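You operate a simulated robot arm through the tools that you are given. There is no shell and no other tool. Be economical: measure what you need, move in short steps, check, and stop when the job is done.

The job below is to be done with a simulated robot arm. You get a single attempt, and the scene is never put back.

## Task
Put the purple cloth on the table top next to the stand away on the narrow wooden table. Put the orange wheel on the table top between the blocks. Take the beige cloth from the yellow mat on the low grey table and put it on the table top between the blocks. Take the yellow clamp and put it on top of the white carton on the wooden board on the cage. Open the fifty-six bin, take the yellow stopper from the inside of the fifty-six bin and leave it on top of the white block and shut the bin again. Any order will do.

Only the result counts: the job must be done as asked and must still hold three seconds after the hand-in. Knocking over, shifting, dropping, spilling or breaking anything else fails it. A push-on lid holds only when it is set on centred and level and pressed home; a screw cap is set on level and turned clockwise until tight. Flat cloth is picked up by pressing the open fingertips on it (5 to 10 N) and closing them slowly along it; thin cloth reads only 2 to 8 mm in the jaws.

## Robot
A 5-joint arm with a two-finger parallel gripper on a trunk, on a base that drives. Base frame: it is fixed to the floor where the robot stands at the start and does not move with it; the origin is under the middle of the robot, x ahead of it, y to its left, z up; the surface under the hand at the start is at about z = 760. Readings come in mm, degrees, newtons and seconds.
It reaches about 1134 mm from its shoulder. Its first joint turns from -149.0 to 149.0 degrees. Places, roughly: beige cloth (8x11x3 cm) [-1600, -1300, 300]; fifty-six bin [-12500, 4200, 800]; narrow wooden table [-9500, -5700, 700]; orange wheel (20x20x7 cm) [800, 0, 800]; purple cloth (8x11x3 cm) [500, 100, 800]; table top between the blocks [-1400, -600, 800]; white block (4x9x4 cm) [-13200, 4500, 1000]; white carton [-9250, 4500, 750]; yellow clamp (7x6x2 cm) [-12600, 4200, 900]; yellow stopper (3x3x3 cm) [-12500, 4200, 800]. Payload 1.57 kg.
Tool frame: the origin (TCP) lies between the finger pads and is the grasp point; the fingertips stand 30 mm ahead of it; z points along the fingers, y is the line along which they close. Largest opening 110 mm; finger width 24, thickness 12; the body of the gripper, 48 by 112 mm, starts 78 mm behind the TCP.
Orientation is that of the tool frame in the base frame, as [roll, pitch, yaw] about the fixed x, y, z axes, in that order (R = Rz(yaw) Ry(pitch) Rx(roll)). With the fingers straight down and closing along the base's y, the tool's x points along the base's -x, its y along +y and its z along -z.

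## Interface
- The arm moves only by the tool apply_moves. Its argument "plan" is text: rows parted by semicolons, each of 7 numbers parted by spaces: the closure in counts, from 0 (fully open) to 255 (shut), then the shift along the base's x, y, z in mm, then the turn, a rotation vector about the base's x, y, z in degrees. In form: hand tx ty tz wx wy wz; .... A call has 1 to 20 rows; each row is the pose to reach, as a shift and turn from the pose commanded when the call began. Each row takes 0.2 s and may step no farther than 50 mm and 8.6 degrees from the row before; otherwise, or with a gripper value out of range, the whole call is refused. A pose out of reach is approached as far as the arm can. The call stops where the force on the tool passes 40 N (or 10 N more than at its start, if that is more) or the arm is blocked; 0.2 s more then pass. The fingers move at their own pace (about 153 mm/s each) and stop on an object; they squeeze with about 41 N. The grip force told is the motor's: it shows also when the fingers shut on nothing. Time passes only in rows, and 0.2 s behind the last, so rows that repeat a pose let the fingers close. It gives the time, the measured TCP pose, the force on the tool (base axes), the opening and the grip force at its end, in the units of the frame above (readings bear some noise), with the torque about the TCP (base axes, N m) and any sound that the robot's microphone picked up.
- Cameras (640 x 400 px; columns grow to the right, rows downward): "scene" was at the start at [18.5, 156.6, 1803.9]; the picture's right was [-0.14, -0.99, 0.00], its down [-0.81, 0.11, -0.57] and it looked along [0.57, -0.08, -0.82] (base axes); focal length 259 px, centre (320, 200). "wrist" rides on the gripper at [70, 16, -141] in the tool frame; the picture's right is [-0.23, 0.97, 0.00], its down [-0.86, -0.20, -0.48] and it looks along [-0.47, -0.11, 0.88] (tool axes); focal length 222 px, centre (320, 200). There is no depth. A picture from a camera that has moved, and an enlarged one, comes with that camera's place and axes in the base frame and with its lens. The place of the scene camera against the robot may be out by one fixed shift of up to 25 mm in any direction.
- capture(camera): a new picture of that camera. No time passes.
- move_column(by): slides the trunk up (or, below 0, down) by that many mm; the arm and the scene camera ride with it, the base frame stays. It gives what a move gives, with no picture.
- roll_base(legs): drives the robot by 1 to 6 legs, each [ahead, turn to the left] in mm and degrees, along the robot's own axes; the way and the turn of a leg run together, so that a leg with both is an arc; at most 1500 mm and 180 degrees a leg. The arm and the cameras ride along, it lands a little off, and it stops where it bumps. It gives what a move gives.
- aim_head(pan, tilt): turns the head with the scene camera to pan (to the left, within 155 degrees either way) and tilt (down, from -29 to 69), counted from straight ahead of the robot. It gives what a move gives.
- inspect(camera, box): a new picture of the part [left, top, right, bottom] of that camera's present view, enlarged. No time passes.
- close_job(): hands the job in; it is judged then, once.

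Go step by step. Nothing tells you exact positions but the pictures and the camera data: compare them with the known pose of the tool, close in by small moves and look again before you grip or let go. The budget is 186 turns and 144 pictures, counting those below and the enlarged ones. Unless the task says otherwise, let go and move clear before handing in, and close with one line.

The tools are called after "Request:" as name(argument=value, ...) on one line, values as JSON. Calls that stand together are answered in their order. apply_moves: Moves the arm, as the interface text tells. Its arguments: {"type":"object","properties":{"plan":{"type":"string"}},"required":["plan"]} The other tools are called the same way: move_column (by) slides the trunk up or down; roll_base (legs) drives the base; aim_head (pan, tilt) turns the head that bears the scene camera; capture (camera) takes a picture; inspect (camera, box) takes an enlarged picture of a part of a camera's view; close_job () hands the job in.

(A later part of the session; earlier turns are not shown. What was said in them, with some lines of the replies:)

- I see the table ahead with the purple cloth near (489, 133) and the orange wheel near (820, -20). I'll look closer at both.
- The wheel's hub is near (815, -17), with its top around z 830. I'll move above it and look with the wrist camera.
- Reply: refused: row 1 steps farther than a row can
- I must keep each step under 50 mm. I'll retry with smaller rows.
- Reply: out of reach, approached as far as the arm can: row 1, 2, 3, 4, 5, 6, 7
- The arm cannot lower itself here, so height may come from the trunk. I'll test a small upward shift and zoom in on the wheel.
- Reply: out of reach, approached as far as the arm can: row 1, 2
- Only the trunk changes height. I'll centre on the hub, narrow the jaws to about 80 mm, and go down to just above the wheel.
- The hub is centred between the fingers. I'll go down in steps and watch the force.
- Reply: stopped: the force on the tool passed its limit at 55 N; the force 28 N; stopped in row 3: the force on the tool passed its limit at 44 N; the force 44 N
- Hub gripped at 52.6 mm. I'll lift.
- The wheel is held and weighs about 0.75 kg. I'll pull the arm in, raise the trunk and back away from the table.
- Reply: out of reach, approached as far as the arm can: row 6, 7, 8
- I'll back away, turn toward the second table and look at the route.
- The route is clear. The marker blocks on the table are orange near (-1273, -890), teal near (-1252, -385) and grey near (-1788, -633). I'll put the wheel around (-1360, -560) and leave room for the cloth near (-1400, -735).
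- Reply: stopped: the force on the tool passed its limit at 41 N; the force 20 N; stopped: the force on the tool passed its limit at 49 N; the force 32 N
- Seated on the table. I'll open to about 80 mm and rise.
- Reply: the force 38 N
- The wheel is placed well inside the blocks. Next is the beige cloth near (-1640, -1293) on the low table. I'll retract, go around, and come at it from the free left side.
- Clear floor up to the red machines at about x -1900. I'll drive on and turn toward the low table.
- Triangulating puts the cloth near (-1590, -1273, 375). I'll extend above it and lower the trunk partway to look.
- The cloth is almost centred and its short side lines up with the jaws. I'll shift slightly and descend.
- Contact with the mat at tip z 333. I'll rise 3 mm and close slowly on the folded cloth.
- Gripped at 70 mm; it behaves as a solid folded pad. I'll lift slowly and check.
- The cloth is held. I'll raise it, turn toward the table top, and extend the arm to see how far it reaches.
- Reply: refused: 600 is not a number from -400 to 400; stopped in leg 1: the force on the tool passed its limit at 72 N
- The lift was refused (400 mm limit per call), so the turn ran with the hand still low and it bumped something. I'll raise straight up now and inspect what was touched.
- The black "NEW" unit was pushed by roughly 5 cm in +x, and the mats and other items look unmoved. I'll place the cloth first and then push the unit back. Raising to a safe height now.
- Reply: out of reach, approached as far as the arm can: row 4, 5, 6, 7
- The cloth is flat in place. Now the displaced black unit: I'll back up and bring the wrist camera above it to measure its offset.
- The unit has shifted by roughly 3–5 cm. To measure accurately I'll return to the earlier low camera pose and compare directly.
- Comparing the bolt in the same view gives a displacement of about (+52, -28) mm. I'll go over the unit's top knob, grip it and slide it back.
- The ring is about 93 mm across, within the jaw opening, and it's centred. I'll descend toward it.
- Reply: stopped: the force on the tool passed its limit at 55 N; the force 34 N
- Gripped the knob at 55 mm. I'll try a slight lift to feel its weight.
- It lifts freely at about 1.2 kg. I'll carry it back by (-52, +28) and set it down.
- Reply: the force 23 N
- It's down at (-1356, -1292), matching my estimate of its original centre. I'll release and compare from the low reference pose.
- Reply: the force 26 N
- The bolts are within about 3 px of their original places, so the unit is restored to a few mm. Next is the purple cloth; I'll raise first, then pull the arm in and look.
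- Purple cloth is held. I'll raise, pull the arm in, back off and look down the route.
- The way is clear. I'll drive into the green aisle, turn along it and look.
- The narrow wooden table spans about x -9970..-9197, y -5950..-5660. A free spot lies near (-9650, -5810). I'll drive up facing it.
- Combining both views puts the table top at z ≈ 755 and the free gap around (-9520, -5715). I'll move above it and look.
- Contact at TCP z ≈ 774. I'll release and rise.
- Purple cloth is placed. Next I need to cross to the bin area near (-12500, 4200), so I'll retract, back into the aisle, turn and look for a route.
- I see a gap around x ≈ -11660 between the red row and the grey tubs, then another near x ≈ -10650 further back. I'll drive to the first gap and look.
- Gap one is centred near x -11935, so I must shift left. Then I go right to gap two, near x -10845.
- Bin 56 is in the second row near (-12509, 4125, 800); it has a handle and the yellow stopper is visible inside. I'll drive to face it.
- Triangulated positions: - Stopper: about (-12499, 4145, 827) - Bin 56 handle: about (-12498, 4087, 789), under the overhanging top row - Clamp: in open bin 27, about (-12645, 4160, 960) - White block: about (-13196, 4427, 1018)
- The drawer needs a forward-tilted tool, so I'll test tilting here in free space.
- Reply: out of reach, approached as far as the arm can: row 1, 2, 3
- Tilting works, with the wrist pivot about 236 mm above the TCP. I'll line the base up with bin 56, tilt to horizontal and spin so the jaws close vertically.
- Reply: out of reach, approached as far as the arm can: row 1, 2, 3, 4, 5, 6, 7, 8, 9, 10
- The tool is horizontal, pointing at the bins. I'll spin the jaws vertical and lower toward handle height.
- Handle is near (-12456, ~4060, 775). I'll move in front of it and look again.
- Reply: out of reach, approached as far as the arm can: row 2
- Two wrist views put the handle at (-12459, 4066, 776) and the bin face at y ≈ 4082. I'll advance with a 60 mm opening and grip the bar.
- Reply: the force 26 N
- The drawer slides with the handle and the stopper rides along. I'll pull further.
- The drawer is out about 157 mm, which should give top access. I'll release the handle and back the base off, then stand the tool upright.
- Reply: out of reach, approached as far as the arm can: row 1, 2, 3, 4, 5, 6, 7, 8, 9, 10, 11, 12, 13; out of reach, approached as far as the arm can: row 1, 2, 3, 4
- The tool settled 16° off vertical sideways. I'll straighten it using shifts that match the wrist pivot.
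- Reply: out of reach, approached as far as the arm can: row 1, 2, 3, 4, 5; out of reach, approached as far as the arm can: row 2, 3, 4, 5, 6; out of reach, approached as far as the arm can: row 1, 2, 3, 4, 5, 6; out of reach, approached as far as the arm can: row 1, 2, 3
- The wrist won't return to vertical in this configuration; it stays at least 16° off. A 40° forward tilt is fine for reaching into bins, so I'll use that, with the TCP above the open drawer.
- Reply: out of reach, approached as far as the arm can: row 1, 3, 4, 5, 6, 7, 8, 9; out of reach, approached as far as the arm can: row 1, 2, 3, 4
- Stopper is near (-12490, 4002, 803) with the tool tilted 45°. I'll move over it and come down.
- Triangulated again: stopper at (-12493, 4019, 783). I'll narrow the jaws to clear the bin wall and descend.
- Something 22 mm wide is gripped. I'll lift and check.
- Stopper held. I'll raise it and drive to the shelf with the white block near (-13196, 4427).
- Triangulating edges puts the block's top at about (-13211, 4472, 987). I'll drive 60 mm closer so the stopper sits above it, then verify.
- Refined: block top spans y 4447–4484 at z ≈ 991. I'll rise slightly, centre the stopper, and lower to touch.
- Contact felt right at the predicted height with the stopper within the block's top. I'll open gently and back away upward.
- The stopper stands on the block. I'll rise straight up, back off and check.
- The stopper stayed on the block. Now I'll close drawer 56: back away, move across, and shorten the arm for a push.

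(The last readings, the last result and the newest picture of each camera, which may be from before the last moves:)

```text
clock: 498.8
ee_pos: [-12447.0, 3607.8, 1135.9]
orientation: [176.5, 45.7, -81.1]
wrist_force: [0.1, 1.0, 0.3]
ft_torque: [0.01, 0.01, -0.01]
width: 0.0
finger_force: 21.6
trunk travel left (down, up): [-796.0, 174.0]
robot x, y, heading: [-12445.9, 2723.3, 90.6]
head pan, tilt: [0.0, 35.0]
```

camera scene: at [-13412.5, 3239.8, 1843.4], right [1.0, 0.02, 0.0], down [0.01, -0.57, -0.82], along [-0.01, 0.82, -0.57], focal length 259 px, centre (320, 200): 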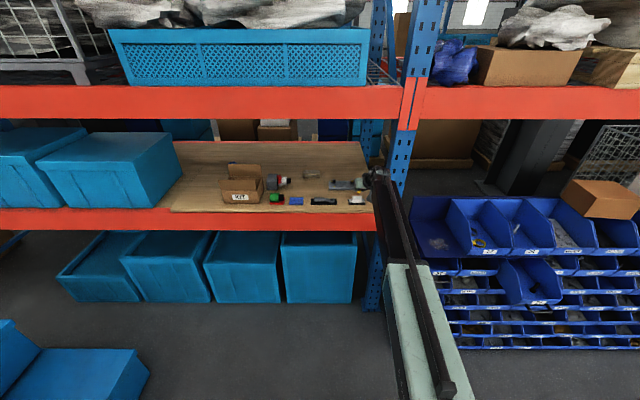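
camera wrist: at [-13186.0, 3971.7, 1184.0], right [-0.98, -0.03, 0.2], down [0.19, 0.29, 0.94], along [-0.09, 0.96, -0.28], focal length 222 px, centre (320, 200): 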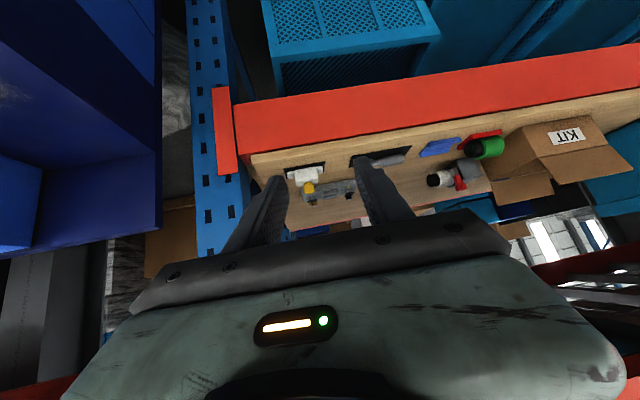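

Request:
roll_base(legs=[[235, 0]])

Request:
move_column(by=-318)

Request:
capture(camera="scene")

```text
clock: 500.6
ee_pos: [-12448.9, 3843.5, 1134.3]
orientation: [176.6, 45.6, -81.2]
wrist_force: [0.3, 0.7, -0.9]
ft_torque: [0.0, 0.04, -0.01]
width: 0.0
finger_force: 21.5
trunk travel left (down, up): [-796.0, 174.0]
robot x, y, heading: [-12447.9, 2957.7, 90.5]
head pan, tilt: [0.0, 35.0]
```

```text
clock: 503.7
ee_pos: [-12449.9, 3843.3, 816.6]
orientation: [176.5, 45.7, -81.1]
wrist_force: [0.3, -0.2, -0.1]
ft_torque: [-0.01, -0.03, 0.0]
width: 0.2
finger_force: 21.6
trunk travel left (down, up): [-478.0, 492.0]
robot x, y, heading: [-12447.1, 2959.2, 90.5]
head pan, tilt: [0.0, 35.0]
```

```text
22 pictures are left
camera scene: at [-12625.2, 2991.7, 1496.4], right [1.0, 0.01, 0.0], down [0.01, -0.57, -0.82], along [-0.01, 0.82, -0.57], focal length 259 px, centre (320, 200)
```

scene: 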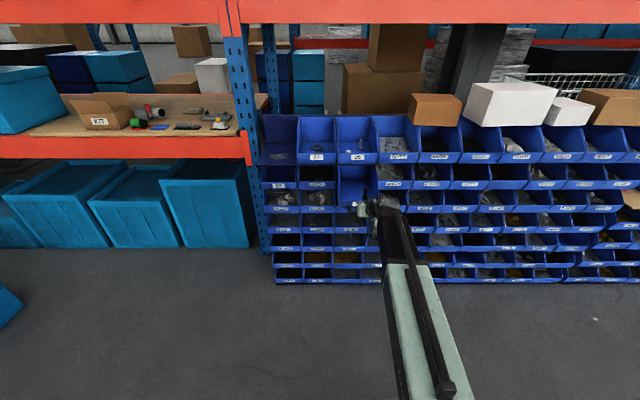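

Request:
apply_moves(plan="255 -4 25 0 0 0 0;255 -8 50 0 0 0 0;255 -8 65 0 0 0 0;255 -8 80 0 0 0 0;255 -8 95 0 0 0 0;255 -8 110 0 0 0 0;255 -8 125 0 0 0 0;255 -8 140 0 0 0 0;255 -8 155 0 0 0 0;255 -8 170 0 0 0 0;255 -8 182 0 0 0 0;255 -8 194 0 0 0 0;255 -8 204 0 0 0 0;255 -8 212 0 0 0 0")

Request:
inspect(camera="scene", box=[290, 110, 430, 210])

```text
clock: 506.7
ee_pos: [-12456.3, 4056.4, 816.8]
orientation: [176.3, 45.8, -81.1]
wrist_force: [-0.3, -0.1, -0.7]
ft_torque: [0.03, -0.07, -0.05]
width: 0.3
finger_force: 21.3
trunk travel left (down, up): [-478.0, 492.0]
robot x, y, heading: [-12444.2, 2958.0, 90.7]
head pan, tilt: [0.0, 35.0]
```

```text
4.00 times, centred on (360, 160) of scene
camera zoom: at [-12625.3, 2991.6, 1496.4], right [1.0, 0.01, 0.0], down [0.01, -0.57, -0.82], along [-0.01, 0.82, -0.57], focal length 1035 px, centre (160, 360)
```

zoom: 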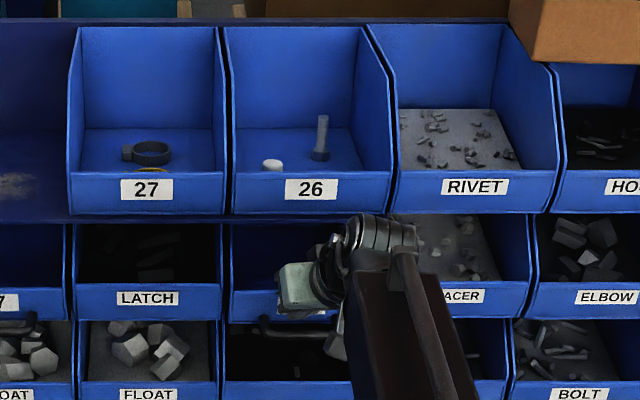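

Request:
apply_moves(plan="255 0 5 0 0 0 0;255 0 10 0 0 0 0;255 0 15 0 0 0 0;255 0 20 0 0 0 0")

```text
clock: 507.6
ee_pos: [-12456.2, 4065.3, 817.9]
orientation: [176.3, 45.5, -81.1]
wrist_force: [0.8, -12.6, 5.4]
ft_torque: [0.0, -0.02, -0.05]
width: 0.0
finger_force: 21.3
out of reach, approached as far as the arm can: row 4
trunk travel left (down, up): [-478.0, 492.0]
robot x, y, heading: [-12448.3, 2958.6, 90.6]
head pan, tilt: [0.0, 35.0]
stopped in row 4: the force on the tool passed its limit at 42 N (the readings are from after the stop); the commanded pose is now the measured one
```

Drawer 56 is pressed shut. I'll retract, raise, and shift the base left to line up with bin 27 for the clamp.

Request:
apply_moves(plan="255 0 -40 0 0 0 0;255 0 -80 0 0 0 0;200 0 -120 0 0 0 0;100 0 -150 0 0 0 0;40 0 -150 0 0 0 0")

Request:
move_column(by=310)

Request:
roll_base(legs=[[-230, 0], [0, 90], [190, 0], [0, -90.5], [280, 0]])

Request:
capture(camera="wrist")

```text
clock: 508.9
ee_pos: [-12456.8, 3915.5, 815.2]
orientation: [176.2, 45.3, -81.0]
wrist_force: [0.8, -0.3, 0.5]
ft_torque: [0.01, -0.02, -0.01]
width: 92.6
finger_force: 0.1
trunk travel left (down, up): [-478.0, 492.0]
robot x, y, heading: [-12445.0, 2956.8, 90.6]
head pan, tilt: [0.0, 35.0]
```

```text
clock: 511.9
ee_pos: [-12455.8, 3917.2, 1126.0]
orientation: [176.2, 45.4, -80.9]
wrist_force: [-0.3, -0.7, -0.6]
ft_torque: [0.0, -0.02, 0.0]
width: 92.8
finger_force: 0.1
trunk travel left (down, up): [-788.0, 182.0]
robot x, y, heading: [-12449.1, 2955.8, 90.5]
head pan, tilt: [0.0, 35.0]
```

```text
clock: 524.0
ee_pos: [-12666.1, 3965.9, 1124.7]
orientation: [176.2, 45.2, -80.1]
wrist_force: [0.3, 0.9, -0.5]
ft_torque: [0.02, -0.01, 0.0]
width: 92.7
finger_force: 0.1
trunk travel left (down, up): [-788.0, 182.0]
robot x, y, heading: [-12645.4, 3005.8, 91.3]
head pan, tilt: [0.0, 35.0]
```

```text
20 pictures are left
camera wrist: at [-12648.1, 3817.8, 1174.7], right [-0.98, -0.06, 0.21], down [0.18, 0.31, 0.93], along [-0.12, 0.95, -0.29], focal length 222 px, centre (320, 200)
```

wrist: 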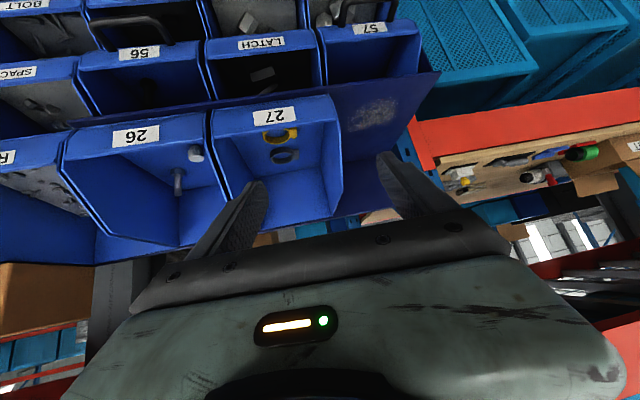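

Request:
inspect(camera="wrist", box=[210, 90, 350, 190])

```text
4.00 times, centred on (280, 140) of wrist
camera zoom: at [-12648.1, 3817.8, 1174.7], right [-0.98, -0.06, 0.21], down [0.18, 0.31, 0.93], along [-0.12, 0.95, -0.29], focal length 888 px, centre (480, 440)
```

zoom: 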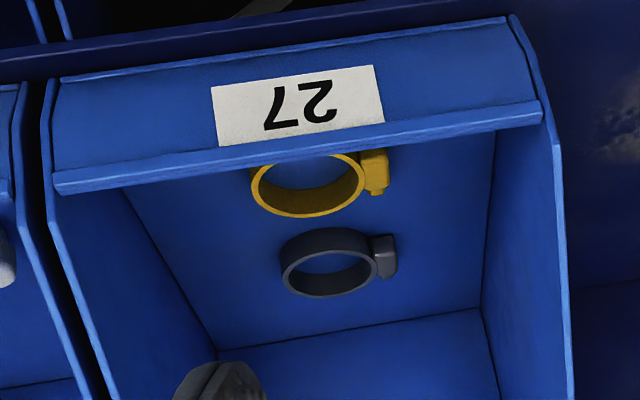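

Clamp ring is near (-12641, 4150, 945) with its lug toward -x, lying flat behind the bin lip. I'll drive closer, square the jaws with x, and position above it.

Request:
roll_base(legs=[[60, -1.3]])

Request:
apply_moves(plan="40 0 25 0 0 0 -4;40 4 50 0 0 0 -8;40 8 75 0 0 0 -11;40 12 95 0 0 0 -11;40 15 105 0 0 0 -11;40 15 105 0 0 0 -11")

Request:
move_column(by=-100)

Request:
inspect(camera="wrist", box=[200, 60, 440, 220])

```text
clock: 525.0
ee_pos: [-12646.0, 4027.0, 1124.6]
orientation: [176.2, 45.2, -81.3]
wrist_force: [-0.4, 0.1, 0.2]
ft_torque: [0.03, -0.02, 0.02]
width: 92.7
finger_force: 0.1
trunk travel left (down, up): [-788.0, 182.0]
robot x, y, heading: [-12641.1, 3070.0, 90.0]
head pan, tilt: [0.0, 35.0]
```

```text
clock: 526.4
ee_pos: [-12621.3, 4131.2, 1130.7]
orientation: [164.7, 45.3, -99.6]
wrist_force: [0.1, 0.4, 0.0]
ft_torque: [0.0, 0.0, 0.0]
width: 92.8
finger_force: 0.1
out of reach, approached as far as the arm can: row 1, 2, 3, 4, 5, 6
trunk travel left (down, up): [-788.0, 182.0]
robot x, y, heading: [-12642.6, 3067.2, 90.3]
head pan, tilt: [0.0, 35.0]
```

```text
clock: 527.7
ee_pos: [-12622.6, 4129.3, 1030.8]
orientation: [164.7, 45.3, -99.6]
wrist_force: [0.0, 0.4, 0.7]
ft_torque: [0.01, 0.0, 0.0]
width: 92.8
finger_force: 0.0
trunk travel left (down, up): [-688.0, 282.0]
robot x, y, heading: [-12649.4, 3067.3, 89.8]
head pan, tilt: [0.0, 35.0]
```

```text
2.50 times, centred on (320, 140) of wrist
camera zoom: at [-12626.1, 3980.2, 1080.3], right [-0.93, 0.13, 0.34], down [0.37, 0.25, 0.9], along [0.03, 0.96, -0.29], focal length 555 px, centre (320, 350)
```

zoom: 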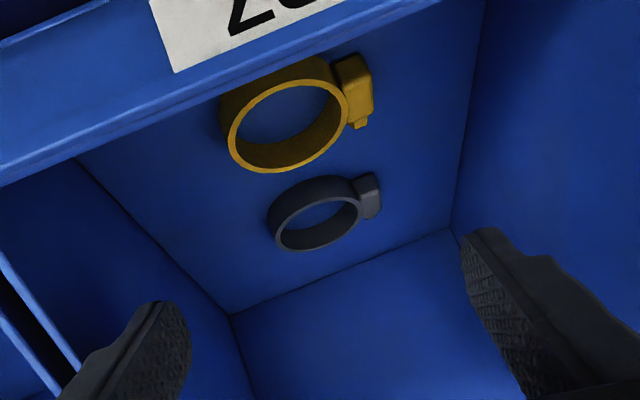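

Request:
apply_moves(plan="40 0 0 0 0 0 4;40 0 0 0 0 0 8;40 -10 0 0 0 0 11;40 -16 3 0 0 0 11;40 -16 3 0 0 0 11")

Request:
inspect(camera="wrist", box=[200, 60, 440, 220])

```text
clock: 528.9
ee_pos: [-12638.1, 4134.3, 1030.3]
orientation: [164.7, 45.3, -88.6]
wrist_force: [-0.4, -0.2, 0.1]
ft_torque: [0.04, 0.04, 0.0]
width: 92.7
finger_force: 0.1
trunk travel left (down, up): [-688.0, 282.0]
robot x, y, heading: [-12645.5, 3064.5, 90.1]
head pan, tilt: [0.0, 35.0]
```

```text
2.50 times, centred on (320, 140) of wrist
camera zoom: at [-12613.2, 3985.4, 1080.2], right [-0.94, -0.05, 0.34], down [0.31, 0.32, 0.9], along [-0.15, 0.95, -0.29], focal length 555 px, centre (320, 350)
```

zoom: 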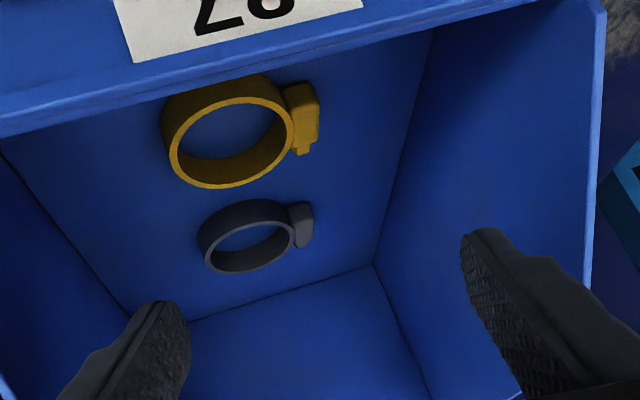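

Request:
apply_moves(plan="40 -5 0 0 0.1 -5.4 -5.4;40 -10 1 0 0.2 -10.8 -10.9;40 -10 1 0 0.2 -10.8 -10.9")

```text
clock: 529.7
ee_pos: [-12639.5, 4133.0, 1027.6]
orientation: [171.5, 45.4, -88.6]
wrist_force: [0.8, 0.4, -0.5]
ft_torque: [0.06, -0.01, 0.04]
width: 92.9
finger_force: 0.1
out of reach, approached as far as the arm can: row 1, 2, 3
trunk travel left (down, up): [-688.0, 282.0]
robot x, y, heading: [-12645.5, 3066.2, 90.0]
head pan, tilt: [0.0, 35.0]
```

Request:
apply_moves(plan="40 -6 2 0 0 0 0;40 -6 2 0 0 0 0")

Request:
move_column(by=-35)

Request:
inspect(camera="wrist", box=[200, 60, 440, 220])

```text
clock: 530.3
ee_pos: [-12644.6, 4134.9, 1028.0]
orientation: [171.4, 45.4, -88.5]
wrist_force: [-0.1, -0.5, -0.4]
ft_torque: [0.03, 0.02, 0.02]
width: 92.7
finger_force: 0.0
trunk travel left (down, up): [-688.0, 282.0]
robot x, y, heading: [-12648.2, 3066.1, 89.7]
head pan, tilt: [0.0, 35.0]
```

```text
clock: 531.1
ee_pos: [-12645.4, 4135.9, 992.1]
orientation: [171.3, 45.5, -88.6]
wrist_force: [-0.3, -0.8, -0.2]
ft_torque: [-0.01, -0.01, 0.0]
width: 92.5
finger_force: 0.0
trunk travel left (down, up): [-653.0, 317.0]
robot x, y, heading: [-12650.8, 3067.0, 89.8]
head pan, tilt: [0.0, 35.0]
```

```text
2.50 times, centred on (320, 140) of wrist
camera zoom: at [-12636.4, 3985.2, 1042.3], right [-0.96, 0.03, 0.26], down [0.26, 0.29, 0.92], along [-0.05, 0.96, -0.29], focal length 555 px, centre (320, 350)
```

zoom: 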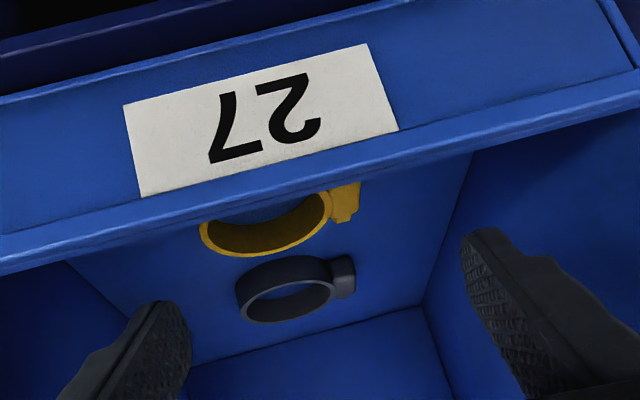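

Request:
move_column(by=-18)

Request:
move_column(by=-6)

```text
clock: 531.8
ee_pos: [-12645.3, 4135.7, 973.7]
orientation: [171.3, 45.4, -88.6]
wrist_force: [0.6, -0.8, 0.5]
ft_torque: [0.01, 0.0, -0.01]
width: 92.4
finger_force: 0.0
trunk travel left (down, up): [-635.0, 335.0]
robot x, y, heading: [-12647.0, 3068.5, 90.0]
head pan, tilt: [0.0, 35.0]
```

```text
clock: 532.3
ee_pos: [-12644.6, 4134.6, 969.2]
orientation: [171.4, 45.5, -88.6]
wrist_force: [-0.3, 0.3, -0.2]
ft_torque: [-0.03, -0.02, 0.01]
width: 92.5
finger_force: 0.0
trunk travel left (down, up): [-629.0, 341.0]
robot x, y, heading: [-12646.2, 3067.1, 89.9]
head pan, tilt: [0.0, 35.0]
```

Request:
move_column(by=-4)

Request:
apply_moves(plan="60 0 0 0 0 0 0;70 0 0 0 0 0 0;80 0 0 0 0 0 0;90 0 0 0 0 0 0;100 0 0 0 0 0 0;120 0 0 0 0 0 0;140 0 0 0 0 0 0;140 0 0 0 0 0 0")

```text
clock: 532.9
ee_pos: [-12644.5, 4135.6, 964.8]
orientation: [171.4, 45.4, -88.6]
wrist_force: [0.5, 0.7, -0.2]
ft_torque: [0.03, 0.01, -0.02]
width: 92.7
finger_force: 0.1
trunk travel left (down, up): [-625.0, 345.0]
robot x, y, heading: [-12644.1, 3066.6, 89.9]
head pan, tilt: [0.0, 35.0]
```

```text
clock: 534.7
ee_pos: [-12644.1, 4135.3, 964.4]
orientation: [171.4, 45.4, -88.6]
wrist_force: [-0.3, 1.2, 0.1]
ft_torque: [-0.01, -0.03, -0.01]
width: 49.5
finger_force: 0.1
trunk travel left (down, up): [-625.0, 345.0]
robot x, y, heading: [-12647.6, 3065.8, 89.9]
head pan, tilt: [0.0, 35.0]
```

Nothing is gripped yet, so I'll look.

Request:
capture(camera="wrist")

```text
15 pictures are left
camera wrist: at [-12636.4, 3985.3, 1014.3], right [-0.96, 0.03, 0.26], down [0.26, 0.29, 0.92], along [-0.05, 0.96, -0.29], focal length 222 px, centre (320, 200)
```

wrist: 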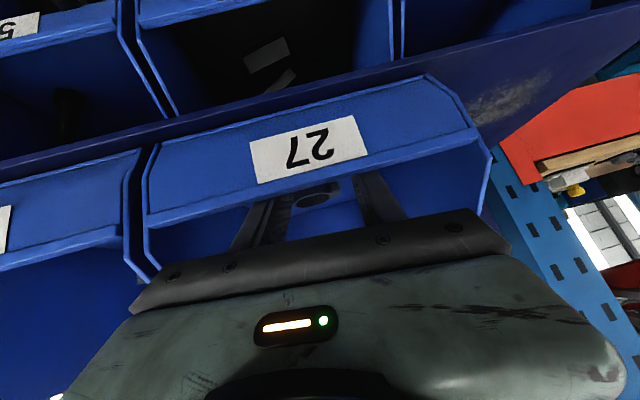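

Request:
apply_moves(plan="100 0 0 0 0 0 0;60 0 0 0 0 0 0;40 0 0 0 0 0 0;40 0 0 0 0 0 0")

Request:
move_column(by=-6)

Request:
move_column(by=-5)

Request:
move_column(by=-4)

```text
clock: 535.7
ee_pos: [-12644.5, 4135.5, 963.8]
orientation: [171.5, 45.4, -88.7]
wrist_force: [-0.1, 0.0, 0.8]
ft_torque: [0.04, 0.01, -0.01]
width: 92.9
finger_force: 0.0
trunk travel left (down, up): [-625.0, 345.0]
robot x, y, heading: [-12645.2, 3066.3, 90.2]
head pan, tilt: [0.0, 35.0]
```

```text
clock: 536.2
ee_pos: [-12644.4, 4135.1, 957.6]
orientation: [171.3, 45.3, -88.6]
wrist_force: [0.2, -0.1, -0.1]
ft_torque: [-0.04, 0.01, 0.03]
width: 92.4
finger_force: 0.1
trunk travel left (down, up): [-619.0, 351.0]
robot x, y, heading: [-12648.0, 3069.3, 89.9]
head pan, tilt: [0.0, 35.0]
```

```text
clock: 536.8
ee_pos: [-12645.5, 4136.1, 954.3]
orientation: [171.3, 45.5, -88.8]
wrist_force: [-1.2, 3.6, 3.7]
ft_torque: [-0.21, 0.21, -0.22]
width: 92.8
finger_force: 0.2
trunk travel left (down, up): [-614.0, 356.0]
robot x, y, heading: [-12645.7, 3063.9, 89.9]
head pan, tilt: [0.0, 35.0]
```

```text
clock: 537.3
ee_pos: [-12643.9, 4138.1, 950.5]
orientation: [170.9, 45.8, -89.2]
wrist_force: [-0.1, 6.1, 8.6]
ft_torque: [-0.37, 0.32, -0.2]
width: 92.9
finger_force: 0.3
trunk travel left (down, up): [-610.0, 360.0]
robot x, y, heading: [-12647.0, 3067.9, 89.9]
head pan, tilt: [0.0, 35.0]
stopped: the force on the tool passed its limit at 42 N (the readings are from after the stop); the commanded pose is now the measured one
```

The fingers touch the bin lip at this height. I'll ease up 3 mm and close.

Request:
move_column(by=3)

Request:
apply_moves(plan="60 0 0 0 0 0 0;80 0 0 0 0 0 0;100 0 0 0 0 0 0;130 0 0 0 0 0 0;150 0 0 0 0 0 0;150 0 0 0 0 0 0")

```text
clock: 537.8
ee_pos: [-12643.6, 4136.7, 954.3]
orientation: [171.2, 45.7, -88.9]
wrist_force: [-0.2, -0.2, -0.1]
ft_torque: [0.03, -0.01, 0.03]
width: 92.6
finger_force: 0.2
trunk travel left (down, up): [-613.0, 357.0]
robot x, y, heading: [-12643.5, 3067.5, 89.9]
head pan, tilt: [0.0, 35.0]
```

```text
clock: 539.2
ee_pos: [-12644.5, 4136.2, 954.2]
orientation: [171.0, 45.8, -89.1]
wrist_force: [-0.3, 0.4, 0.0]
ft_torque: [0.02, 0.02, -0.01]
width: 45.4
finger_force: 0.1
trunk travel left (down, up): [-613.0, 357.0]
robot x, y, heading: [-12644.7, 3067.9, 89.9]
head pan, tilt: [0.0, 35.0]
```

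Request:
apply_moves(plan="80 0 0 0 0 0 0;40 0 0 0 0 0 0;40 0 0 0 0 0 0")

Request:
move_column(by=75)

Request:
inspect(camera="wrist", box=[200, 60, 440, 220])

```text
clock: 540.0
ee_pos: [-12644.6, 4137.7, 954.1]
orientation: [171.0, 45.9, -89.2]
wrist_force: [-0.4, 0.1, 0.9]
ft_torque: [-0.01, -0.01, 0.04]
width: 92.7
finger_force: 0.1
trunk travel left (down, up): [-613.0, 357.0]
robot x, y, heading: [-12644.7, 3068.1, 90.1]
head pan, tilt: [0.0, 35.0]
```

```text
clock: 541.1
ee_pos: [-12643.8, 4137.7, 1028.7]
orientation: [171.0, 45.8, -89.1]
wrist_force: [-0.9, 0.4, -0.2]
ft_torque: [-0.01, 0.02, -0.03]
width: 92.8
finger_force: 0.1
trunk travel left (down, up): [-688.0, 282.0]
robot x, y, heading: [-12646.1, 3064.7, 89.7]
head pan, tilt: [0.0, 35.0]
```

```text
2.50 times, centred on (320, 140) of wrist
camera zoom: at [-12636.7, 3986.9, 1078.0], right [-0.96, 0.03, 0.27], down [0.27, 0.28, 0.92], along [-0.04, 0.96, -0.28], focal length 555 px, centre (320, 350)
```

zoom: 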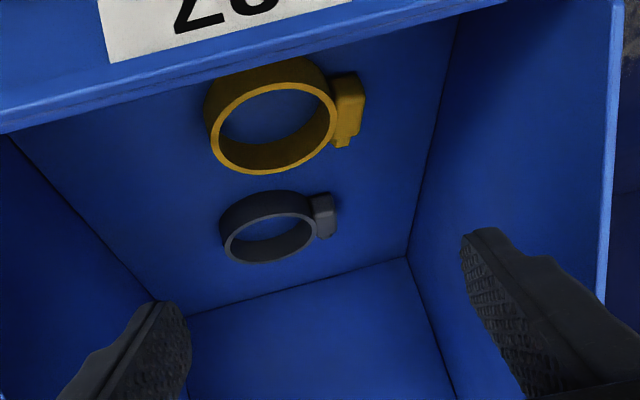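

Re-triangulated: the ring centre is at y ≈ 4174 with its rim at z ≈ 929, deeper and lower than I assumed. I'll shift forward 20 mm and go down.

Request:
apply_moves(plan="30 -8 20 0 0 0 0;30 -8 20 0 0 0 0")

Request:
move_column(by=-75)

Request:
move_column(by=-8)

Request:
move_column(by=-5)

```text
clock: 541.7
ee_pos: [-12651.9, 4157.8, 1028.3]
orientation: [170.8, 45.9, -89.1]
wrist_force: [-0.8, 0.1, -0.8]
ft_torque: [0.01, 0.0, 0.0]
width: 97.0
finger_force: 0.0
trunk travel left (down, up): [-688.0, 282.0]
robot x, y, heading: [-12644.0, 3066.3, 90.0]
head pan, tilt: [0.0, 35.0]
```

```text
clock: 542.9
ee_pos: [-12651.7, 4157.4, 953.4]
orientation: [170.9, 45.9, -89.2]
wrist_force: [0.0, 0.2, 0.5]
ft_torque: [-0.02, -0.04, 0.04]
width: 96.9
finger_force: 0.1
trunk travel left (down, up): [-613.0, 357.0]
robot x, y, heading: [-12649.3, 3065.6, 90.0]
head pan, tilt: [0.0, 35.0]
```

```text
clock: 543.6
ee_pos: [-12650.2, 4157.3, 951.0]
orientation: [171.2, 46.5, -89.0]
wrist_force: [0.8, -8.0, 17.1]
ft_torque: [0.04, -0.87, -0.44]
width: 94.7
finger_force: 0.1
trunk travel left (down, up): [-606.0, 364.0]
robot x, y, heading: [-12649.3, 3063.8, 90.1]
head pan, tilt: [0.0, 35.0]
stopped: the force on the tool passed its limit at 40 N (the readings are from after the stop); the commanded pose is now the measured one
```

```text
clock: 544.1
ee_pos: [-12650.0, 4157.3, 951.3]
orientation: [171.2, 47.2, -88.8]
wrist_force: [0.1, -16.2, 27.2]
ft_torque: [-0.01, -1.33, -0.82]
width: 92.8
finger_force: 0.1
trunk travel left (down, up): [-602.0, 368.0]
robot x, y, heading: [-12644.3, 3067.8, 89.9]
head pan, tilt: [0.0, 35.0]
stopped: the force on the tool passed its limit at 43 N (the readings are from after the stop); the commanded pose is now the measured one
```

Request:
move_column(by=5)

Request:
apply_moves(plan="50 0 0 0 0 0 0;65 0 0 0 0 0 0;80 0 0 0 0 0 0;95 0 0 0 0 0 0;120 0 0 0 0 0 0;150 0 0 0 0 0 0;150 0 0 0 0 0 0")

```text
clock: 544.6
ee_pos: [-12651.6, 4160.2, 952.0]
orientation: [171.1, 46.9, -88.9]
wrist_force: [0.2, -4.4, 5.2]
ft_torque: [-0.07, -0.23, -0.21]
width: 95.9
finger_force: 0.0
trunk travel left (down, up): [-607.0, 363.0]
robot x, y, heading: [-12646.5, 3064.7, 90.1]
head pan, tilt: [0.0, 35.0]
```

```text
clock: 546.2
ee_pos: [-12651.2, 4160.2, 950.8]
orientation: [171.2, 46.7, -88.9]
wrist_force: [-0.6, -0.2, -0.4]
ft_torque: [0.03, 0.03, -0.01]
width: 65.4
finger_force: 41.1
trunk travel left (down, up): [-607.0, 363.0]
robot x, y, heading: [-12644.0, 3064.2, 89.8]
head pan, tilt: [0.0, 35.0]
```

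Gripped at 65 mm. I'll lift and look to confirm it is the yellow clamp alone.

Request:
move_column(by=100)

Request:
capture(camera="wrist")

```text
clock: 547.5
ee_pos: [-12650.1, 4161.4, 1050.1]
orientation: [171.3, 46.8, -88.9]
wrist_force: [0.2, -0.2, -0.2]
ft_torque: [0.02, -0.01, 0.0]
width: 65.1
finger_force: 40.7
trunk travel left (down, up): [-707.0, 263.0]
robot x, y, heading: [-12643.4, 3067.6, 89.7]
head pan, tilt: [0.0, 35.0]
```

```text
13 pictures are left
camera wrist: at [-12642.6, 4010.0, 1096.8], right [-0.96, 0.03, 0.27], down [0.27, 0.27, 0.93], along [-0.05, 0.96, -0.27], focal length 222 px, centre (320, 200)
```

wrist: 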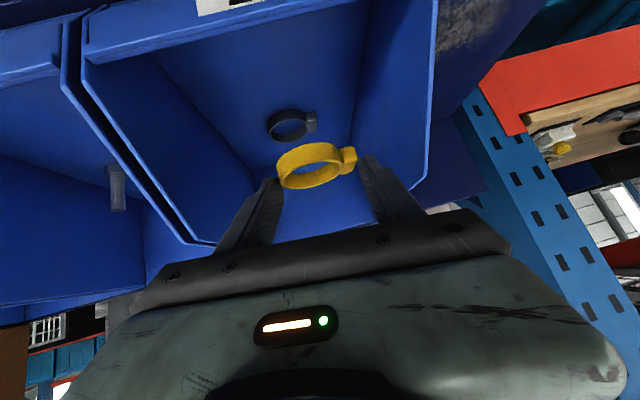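

The yellow clamp is held and the dark one is untouched. I'll back out and drive to the carton on the cage near (-9250, 4500).

Request:
move_column(by=90)

Request:
roll_base(legs=[[-360, 0], [0, -90], [1500, 0], [1500, 0], [390, 0], [0, 90]])

Request:
capture(camera="scene")

```text
clock: 548.8
ee_pos: [-12651.2, 4160.8, 1140.3]
orientation: [171.2, 46.8, -88.9]
wrist_force: [-0.3, 0.0, -0.2]
ft_torque: [0.02, 0.0, 0.01]
width: 65.3
finger_force: 41.4
trunk travel left (down, up): [-797.0, 173.0]
robot x, y, heading: [-12647.8, 3069.8, 89.7]
head pan, tilt: [0.0, 35.0]
```

```text
clock: 574.9
ee_pos: [-9238.5, 3731.9, 1143.6]
orientation: [169.2, 46.9, -90.2]
wrist_force: [-0.3, 0.2, 0.5]
ft_torque: [0.01, -0.03, 0.01]
width: 63.1
finger_force: 40.6
trunk travel left (down, up): [-797.0, 173.0]
robot x, y, heading: [-9207.1, 2641.3, 88.1]
head pan, tilt: [0.0, 35.0]
```

```text
12 pictures are left
camera scene: at [-9384.4, 2677.1, 1815.5], right [1.0, -0.03, 0.0], down [-0.02, -0.57, -0.82], along [0.03, 0.82, -0.57], focal length 259 px, centre (320, 200)
```

scene: 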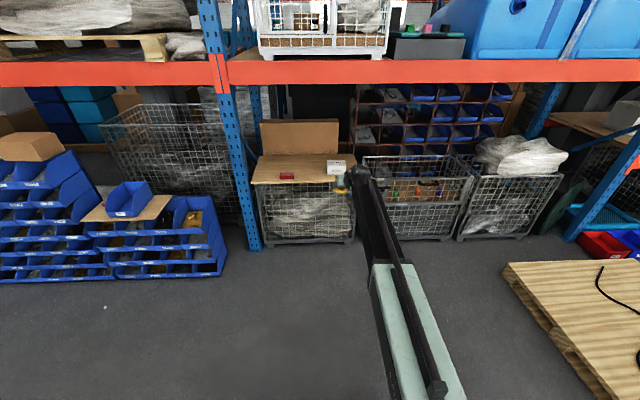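

Request:
move_column(by=-100)

Request:
roll_base(legs=[[580, 0]])

Request:
capture(camera="wrist")

```text
clock: 576.2
ee_pos: [-9237.8, 3732.0, 1041.8]
orientation: [169.2, 47.0, -90.3]
wrist_force: [0.8, 0.1, -0.4]
ft_torque: [-0.04, -0.02, 0.03]
width: 63.0
finger_force: 40.7
trunk travel left (down, up): [-697.0, 273.0]
robot x, y, heading: [-9205.5, 2639.3, 88.2]
head pan, tilt: [0.0, 35.0]
```

```text
clock: 579.6
ee_pos: [-9215.0, 4319.4, 1041.8]
orientation: [169.2, 47.0, -90.5]
wrist_force: [-0.5, -0.2, -0.5]
ft_torque: [-0.04, 0.05, -0.01]
width: 63.0
finger_force: 40.6
trunk travel left (down, up): [-697.0, 273.0]
robot x, y, heading: [-9188.1, 3227.2, 87.6]
head pan, tilt: [0.0, 35.0]
```

```text
11 pictures are left
camera wrist: at [-9206.1, 4167.9, 1087.7], right [-0.96, 0.03, 0.29], down [0.29, 0.27, 0.92], along [-0.05, 0.96, -0.26], focal length 222 px, centre (320, 200)
```

wrist: 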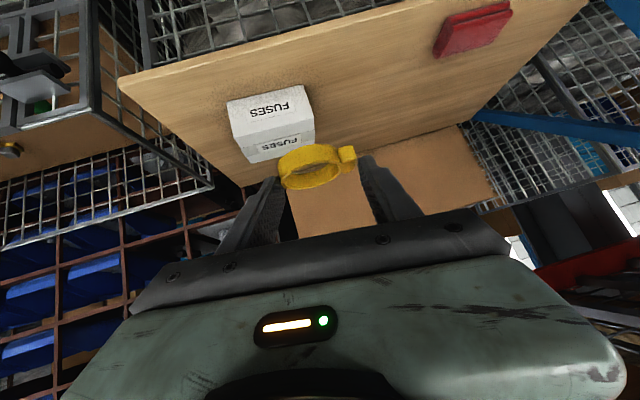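

Request:
inspect(camera="wrist", box=[210, 70, 370, 200])

```text
3.08 times, centred on (290, 135) of wrist
camera zoom: at [-9206.1, 4167.9, 1087.7], right [-0.96, 0.03, 0.29], down [0.29, 0.27, 0.92], along [-0.05, 0.96, -0.26], focal length 684 px, centre (412, 400)
```

zoom: 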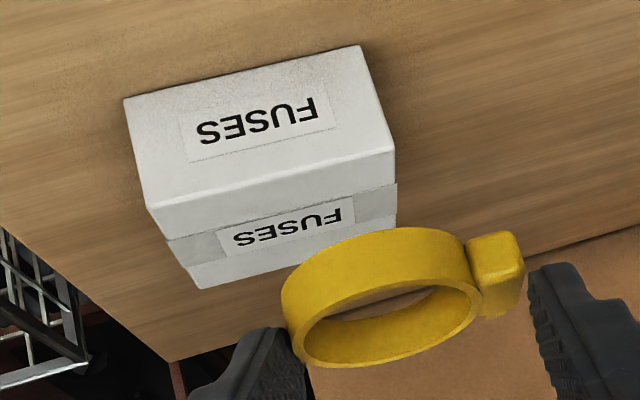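

Request:
move_column(by=-70)

Request:
inspect(camera="wrist", box=[210, 70, 370, 200])

```text
clock: 580.6
ee_pos: [-9214.5, 4319.2, 973.0]
orientation: [169.3, 47.0, -90.3]
wrist_force: [-0.3, 0.5, 0.4]
ft_torque: [-0.02, 0.01, 0.0]
width: 62.9
finger_force: 40.5
trunk travel left (down, up): [-627.0, 343.0]
robot x, y, heading: [-9188.7, 3224.8, 87.8]
head pan, tilt: [0.0, 35.0]
```

```text
3.08 times, centred on (290, 135) of wrist
camera zoom: at [-9206.1, 4167.8, 1017.8], right [-0.96, 0.03, 0.29], down [0.29, 0.27, 0.92], along [-0.05, 0.96, -0.26], focal length 684 px, centre (412, 400)
```

zoom: 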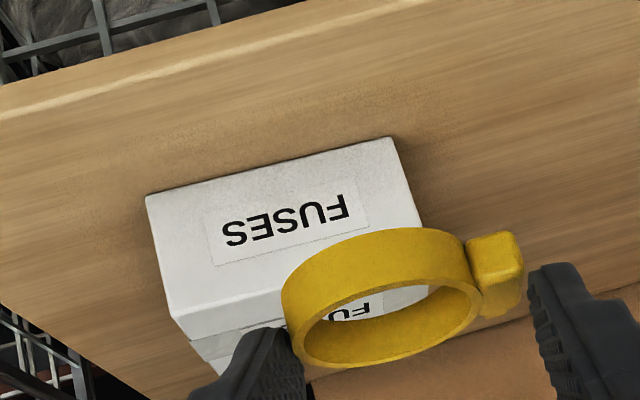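

Carton top: centre about (-9185, 4560), z ≈ 846, board at 762. I'll drive forward so the clamp hangs above its centre.

Request:
roll_base(legs=[[225, 0]])

Request:
apply_moves(plan="150 12 0 0 0 0 0;150 24 0 0 0 0 0;150 24 0 0 0 0 0")

Request:
move_column(by=-50)

Request:
inspect(camera="wrist", box=[200, 50, 440, 220])

```text
clock: 582.4
ee_pos: [-9211.8, 4546.5, 972.0]
orientation: [169.2, 46.9, -90.2]
wrist_force: [-0.6, 0.2, -0.1]
ft_torque: [-0.01, -0.04, -0.01]
width: 63.0
finger_force: 40.9
trunk travel left (down, up): [-627.0, 343.0]
robot x, y, heading: [-9183.7, 3446.9, 87.8]
head pan, tilt: [0.0, 35.0]
```

```text
clock: 583.2
ee_pos: [-9188.0, 4546.3, 973.0]
orientation: [169.2, 47.0, -90.2]
wrist_force: [0.2, -0.3, -0.5]
ft_torque: [-0.02, -0.02, -0.02]
width: 62.9
finger_force: 41.0
trunk travel left (down, up): [-627.0, 343.0]
robot x, y, heading: [-9180.8, 3449.1, 88.1]
head pan, tilt: [0.0, 35.0]
```

```text
clock: 584.1
ee_pos: [-9187.2, 4545.6, 922.4]
orientation: [169.2, 47.0, -90.2]
wrist_force: [-0.8, 0.5, -0.3]
ft_torque: [-0.03, 0.02, 0.0]
width: 63.1
finger_force: 41.3
trunk travel left (down, up): [-577.0, 393.0]
robot x, y, heading: [-9182.9, 3451.1, 88.1]
head pan, tilt: [0.0, 35.0]
```

```text
2.35 times, centred on (320, 135) of wrist
camera zoom: at [-9177.8, 4394.5, 967.8], right [-0.96, 0.02, 0.29], down [0.29, 0.27, 0.92], along [-0.05, 0.96, -0.26], focal length 523 px, centre (320, 353)
```

zoom: 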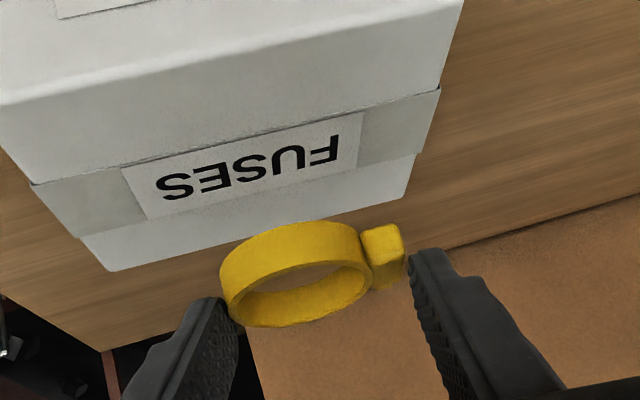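

Request:
apply_moves(plan="150 10 4 0 0 0 0;150 10 4 0 0 0 0")

Request:
move_column(by=-30)

Request:
move_column(by=-5)

Request:
move_column(by=-3)

```text
clock: 584.7
ee_pos: [-9177.9, 4549.5, 922.0]
orientation: [169.2, 46.9, -90.1]
wrist_force: [0.3, -0.4, 0.4]
ft_torque: [0.01, -0.04, 0.02]
width: 62.9
finger_force: 41.1
trunk travel left (down, up): [-577.0, 393.0]
robot x, y, heading: [-9180.7, 3448.5, 88.0]
head pan, tilt: [0.0, 35.0]
```

```text
clock: 585.4
ee_pos: [-9177.0, 4549.6, 892.9]
orientation: [169.2, 47.0, -90.2]
wrist_force: [-0.4, -0.4, -0.2]
ft_torque: [-0.01, 0.02, -0.01]
width: 63.1
finger_force: 41.2
trunk travel left (down, up): [-547.0, 423.0]
robot x, y, heading: [-9180.1, 3450.6, 87.8]
head pan, tilt: [0.0, 35.0]
```

```text
clock: 586.0
ee_pos: [-9177.5, 4549.1, 887.7]
orientation: [169.3, 47.0, -90.2]
wrist_force: [-0.3, 0.0, 0.0]
ft_torque: [0.02, -0.04, -0.02]
width: 63.0
finger_force: 41.1
trunk travel left (down, up): [-542.0, 428.0]
robot x, y, heading: [-9182.7, 3448.1, 88.2]
head pan, tilt: [0.0, 35.0]
```

```text
clock: 586.5
ee_pos: [-9177.4, 4549.9, 884.7]
orientation: [169.2, 47.0, -90.2]
wrist_force: [0.6, 0.1, -0.5]
ft_torque: [-0.03, 0.01, -0.01]
width: 62.8
finger_force: 40.6
trunk travel left (down, up): [-539.0, 431.0]
robot x, y, heading: [-9180.1, 3452.1, 87.9]
head pan, tilt: [0.0, 35.0]
```

Request:
move_column(by=-3)

Request:
move_column(by=-3)

Request:
inspect(camera="wrist", box=[200, 50, 440, 220])

```text
clock: 587.0
ee_pos: [-9178.3, 4549.9, 882.2]
orientation: [169.2, 47.0, -90.1]
wrist_force: [0.0, 0.3, -0.8]
ft_torque: [-0.01, 0.0, 0.0]
width: 62.8
finger_force: 41.0
trunk travel left (down, up): [-536.0, 434.0]
robot x, y, heading: [-9181.7, 3454.2, 87.9]
head pan, tilt: [0.0, 35.0]
```

```text
clock: 587.5
ee_pos: [-9176.8, 4549.5, 877.9]
orientation: [169.1, 47.0, -90.2]
wrist_force: [0.3, -0.3, -0.3]
ft_torque: [0.01, -0.01, 0.0]
width: 63.1
finger_force: 41.2
trunk travel left (down, up): [-533.0, 437.0]
robot x, y, heading: [-9178.2, 3451.9, 88.0]
head pan, tilt: [0.0, 35.0]
```

```text
2.35 times, centred on (320, 135) of wrist
camera zoom: at [-9168.0, 4398.4, 923.7], right [-0.96, 0.02, 0.29], down [0.29, 0.27, 0.92], along [-0.05, 0.96, -0.26], focal length 523 px, centre (320, 353)
```

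zoom: 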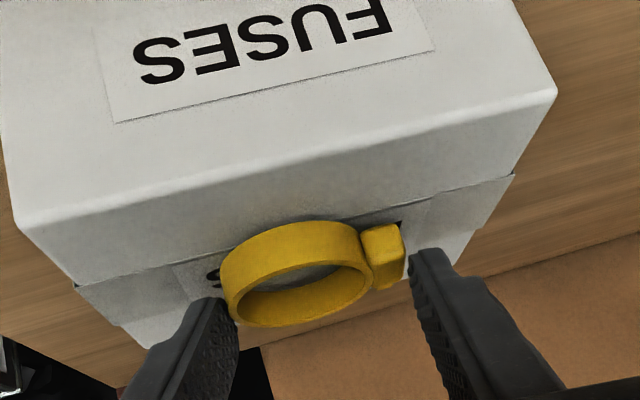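

Clamp is over the middle of the carton top. I'll keep lowering gently to contact.

Request:
move_column(by=-3)

Request:
move_column(by=-3)

Request:
move_column(by=-2)

```text
clock: 588.0
ee_pos: [-9177.2, 4550.2, 876.7]
orientation: [169.1, 47.1, -90.1]
wrist_force: [-0.4, 1.7, 6.9]
ft_torque: [0.13, -0.23, 0.07]
width: 62.9
finger_force: 41.1
trunk travel left (down, up): [-530.0, 440.0]
robot x, y, heading: [-9180.1, 3448.6, 88.2]
head pan, tilt: [0.0, 35.0]
```

```text
clock: 588.6
ee_pos: [-9176.8, 4547.5, 875.1]
orientation: [169.2, 47.3, -90.3]
wrist_force: [-1.3, 5.9, 23.4]
ft_torque: [0.41, -0.49, 0.1]
width: 62.9
finger_force: 40.6
trunk travel left (down, up): [-527.0, 443.0]
robot x, y, heading: [-9177.3, 3448.7, 88.1]
head pan, tilt: [0.0, 35.0]
```

```text
clock: 589.1
ee_pos: [-9178.9, 4548.5, 874.3]
orientation: [169.3, 47.4, -90.2]
wrist_force: [-2.0, 4.3, 31.6]
ft_torque: [0.12, -0.33, 0.01]
width: 62.8
finger_force: 41.2
trunk travel left (down, up): [-525.0, 445.0]
robot x, y, heading: [-9178.5, 3450.5, 87.8]
head pan, tilt: [0.0, 35.0]
```

Request:
move_column(by=4)

Request:
apply_moves(plan="100 0 0 0 0 0 0;90 0 0 0 0 0 0;75 0 0 0 0 0 0;55 0 0 0 0 0 0;30 0 0 0 0 0 0;30 0 0 0 0 0 0")

Request:
inspect(camera="wrist", box=[200, 50, 440, 220])

```text
clock: 589.6
ee_pos: [-9177.7, 4548.7, 875.2]
orientation: [169.3, 46.9, -90.0]
wrist_force: [-0.9, -2.2, 5.9]
ft_torque: [-0.07, -0.04, -0.05]
width: 62.9
finger_force: 41.5
trunk travel left (down, up): [-529.0, 441.0]
robot x, y, heading: [-9179.7, 3449.6, 88.0]
head pan, tilt: [0.0, 35.0]
```

```text
clock: 591.0
ee_pos: [-9178.4, 4549.6, 875.7]
orientation: [169.4, 47.1, -90.1]
wrist_force: [-2.7, 0.8, 7.5]
ft_torque: [0.17, -0.24, 0.1]
width: 94.2
finger_force: 0.1
trunk travel left (down, up): [-529.0, 441.0]
robot x, y, heading: [-9178.8, 3451.7, 88.1]
head pan, tilt: [0.0, 35.0]
```

```text
2.35 times, centred on (320, 135) of wrist
camera zoom: at [-9168.3, 4397.9, 920.5], right [-0.96, 0.02, 0.29], down [0.29, 0.26, 0.92], along [-0.05, 0.96, -0.26], focal length 523 px, centre (320, 353)
```

zoom: 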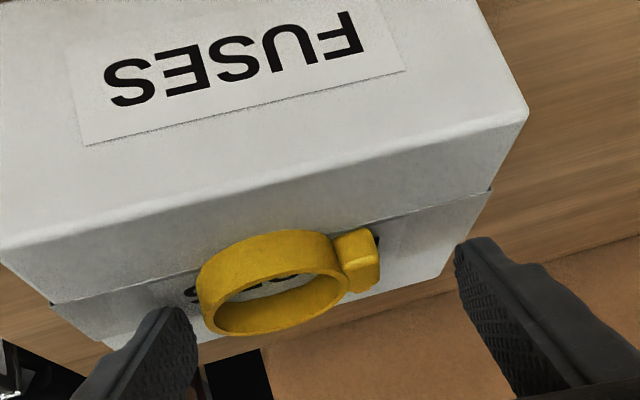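

The clamp rests on the carton. I'll lift clear and check the result.

Request:
move_column(by=98)

Request:
roll_base(legs=[[-227, 0]])

Request:
inspect(camera="wrist", box=[210, 70, 370, 200])

```text
clock: 592.3
ee_pos: [-9178.0, 4550.2, 972.4]
orientation: [169.2, 46.9, -90.2]
wrist_force: [-0.1, 0.0, -0.5]
ft_torque: [-0.01, 0.01, -0.03]
width: 96.8
finger_force: 0.2
trunk travel left (down, up): [-627.0, 343.0]
robot x, y, heading: [-9179.6, 3453.4, 87.9]
head pan, tilt: [0.0, 35.0]
```

```text
clock: 594.0
ee_pos: [-9187.3, 4324.0, 971.3]
orientation: [169.1, 47.0, -90.2]
wrist_force: [1.0, -0.4, -1.0]
ft_torque: [0.02, -0.02, -0.02]
width: 96.8
finger_force: 0.0
trunk travel left (down, up): [-627.0, 343.0]
robot x, y, heading: [-9188.9, 3224.8, 88.0]
head pan, tilt: [0.0, 35.0]
```

```text
3.08 times, centred on (290, 135) of wrist
camera zoom: at [-9176.5, 4172.8, 1017.6], right [-0.96, 0.02, 0.29], down [0.29, 0.27, 0.92], along [-0.06, 0.96, -0.26], focal length 684 px, centre (412, 400)
```

zoom: 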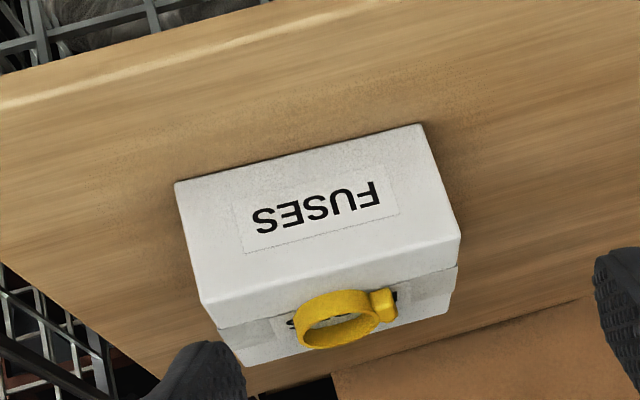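

The clamp sits on the carton, which moved at most about 5 mm. All five items are done and the hand is clear, so I'm handing in.

Request:
close_job()

```text
The job is handed in.
```

All five items are placed and bin 56 is shut, but on the way I pushed the black "NEW" unit on the low grey table about 6 cm. I lifted it back to within about 4 mm by camera, and the white carton also shifted by up to about 5 mm when I set the clamp on it.
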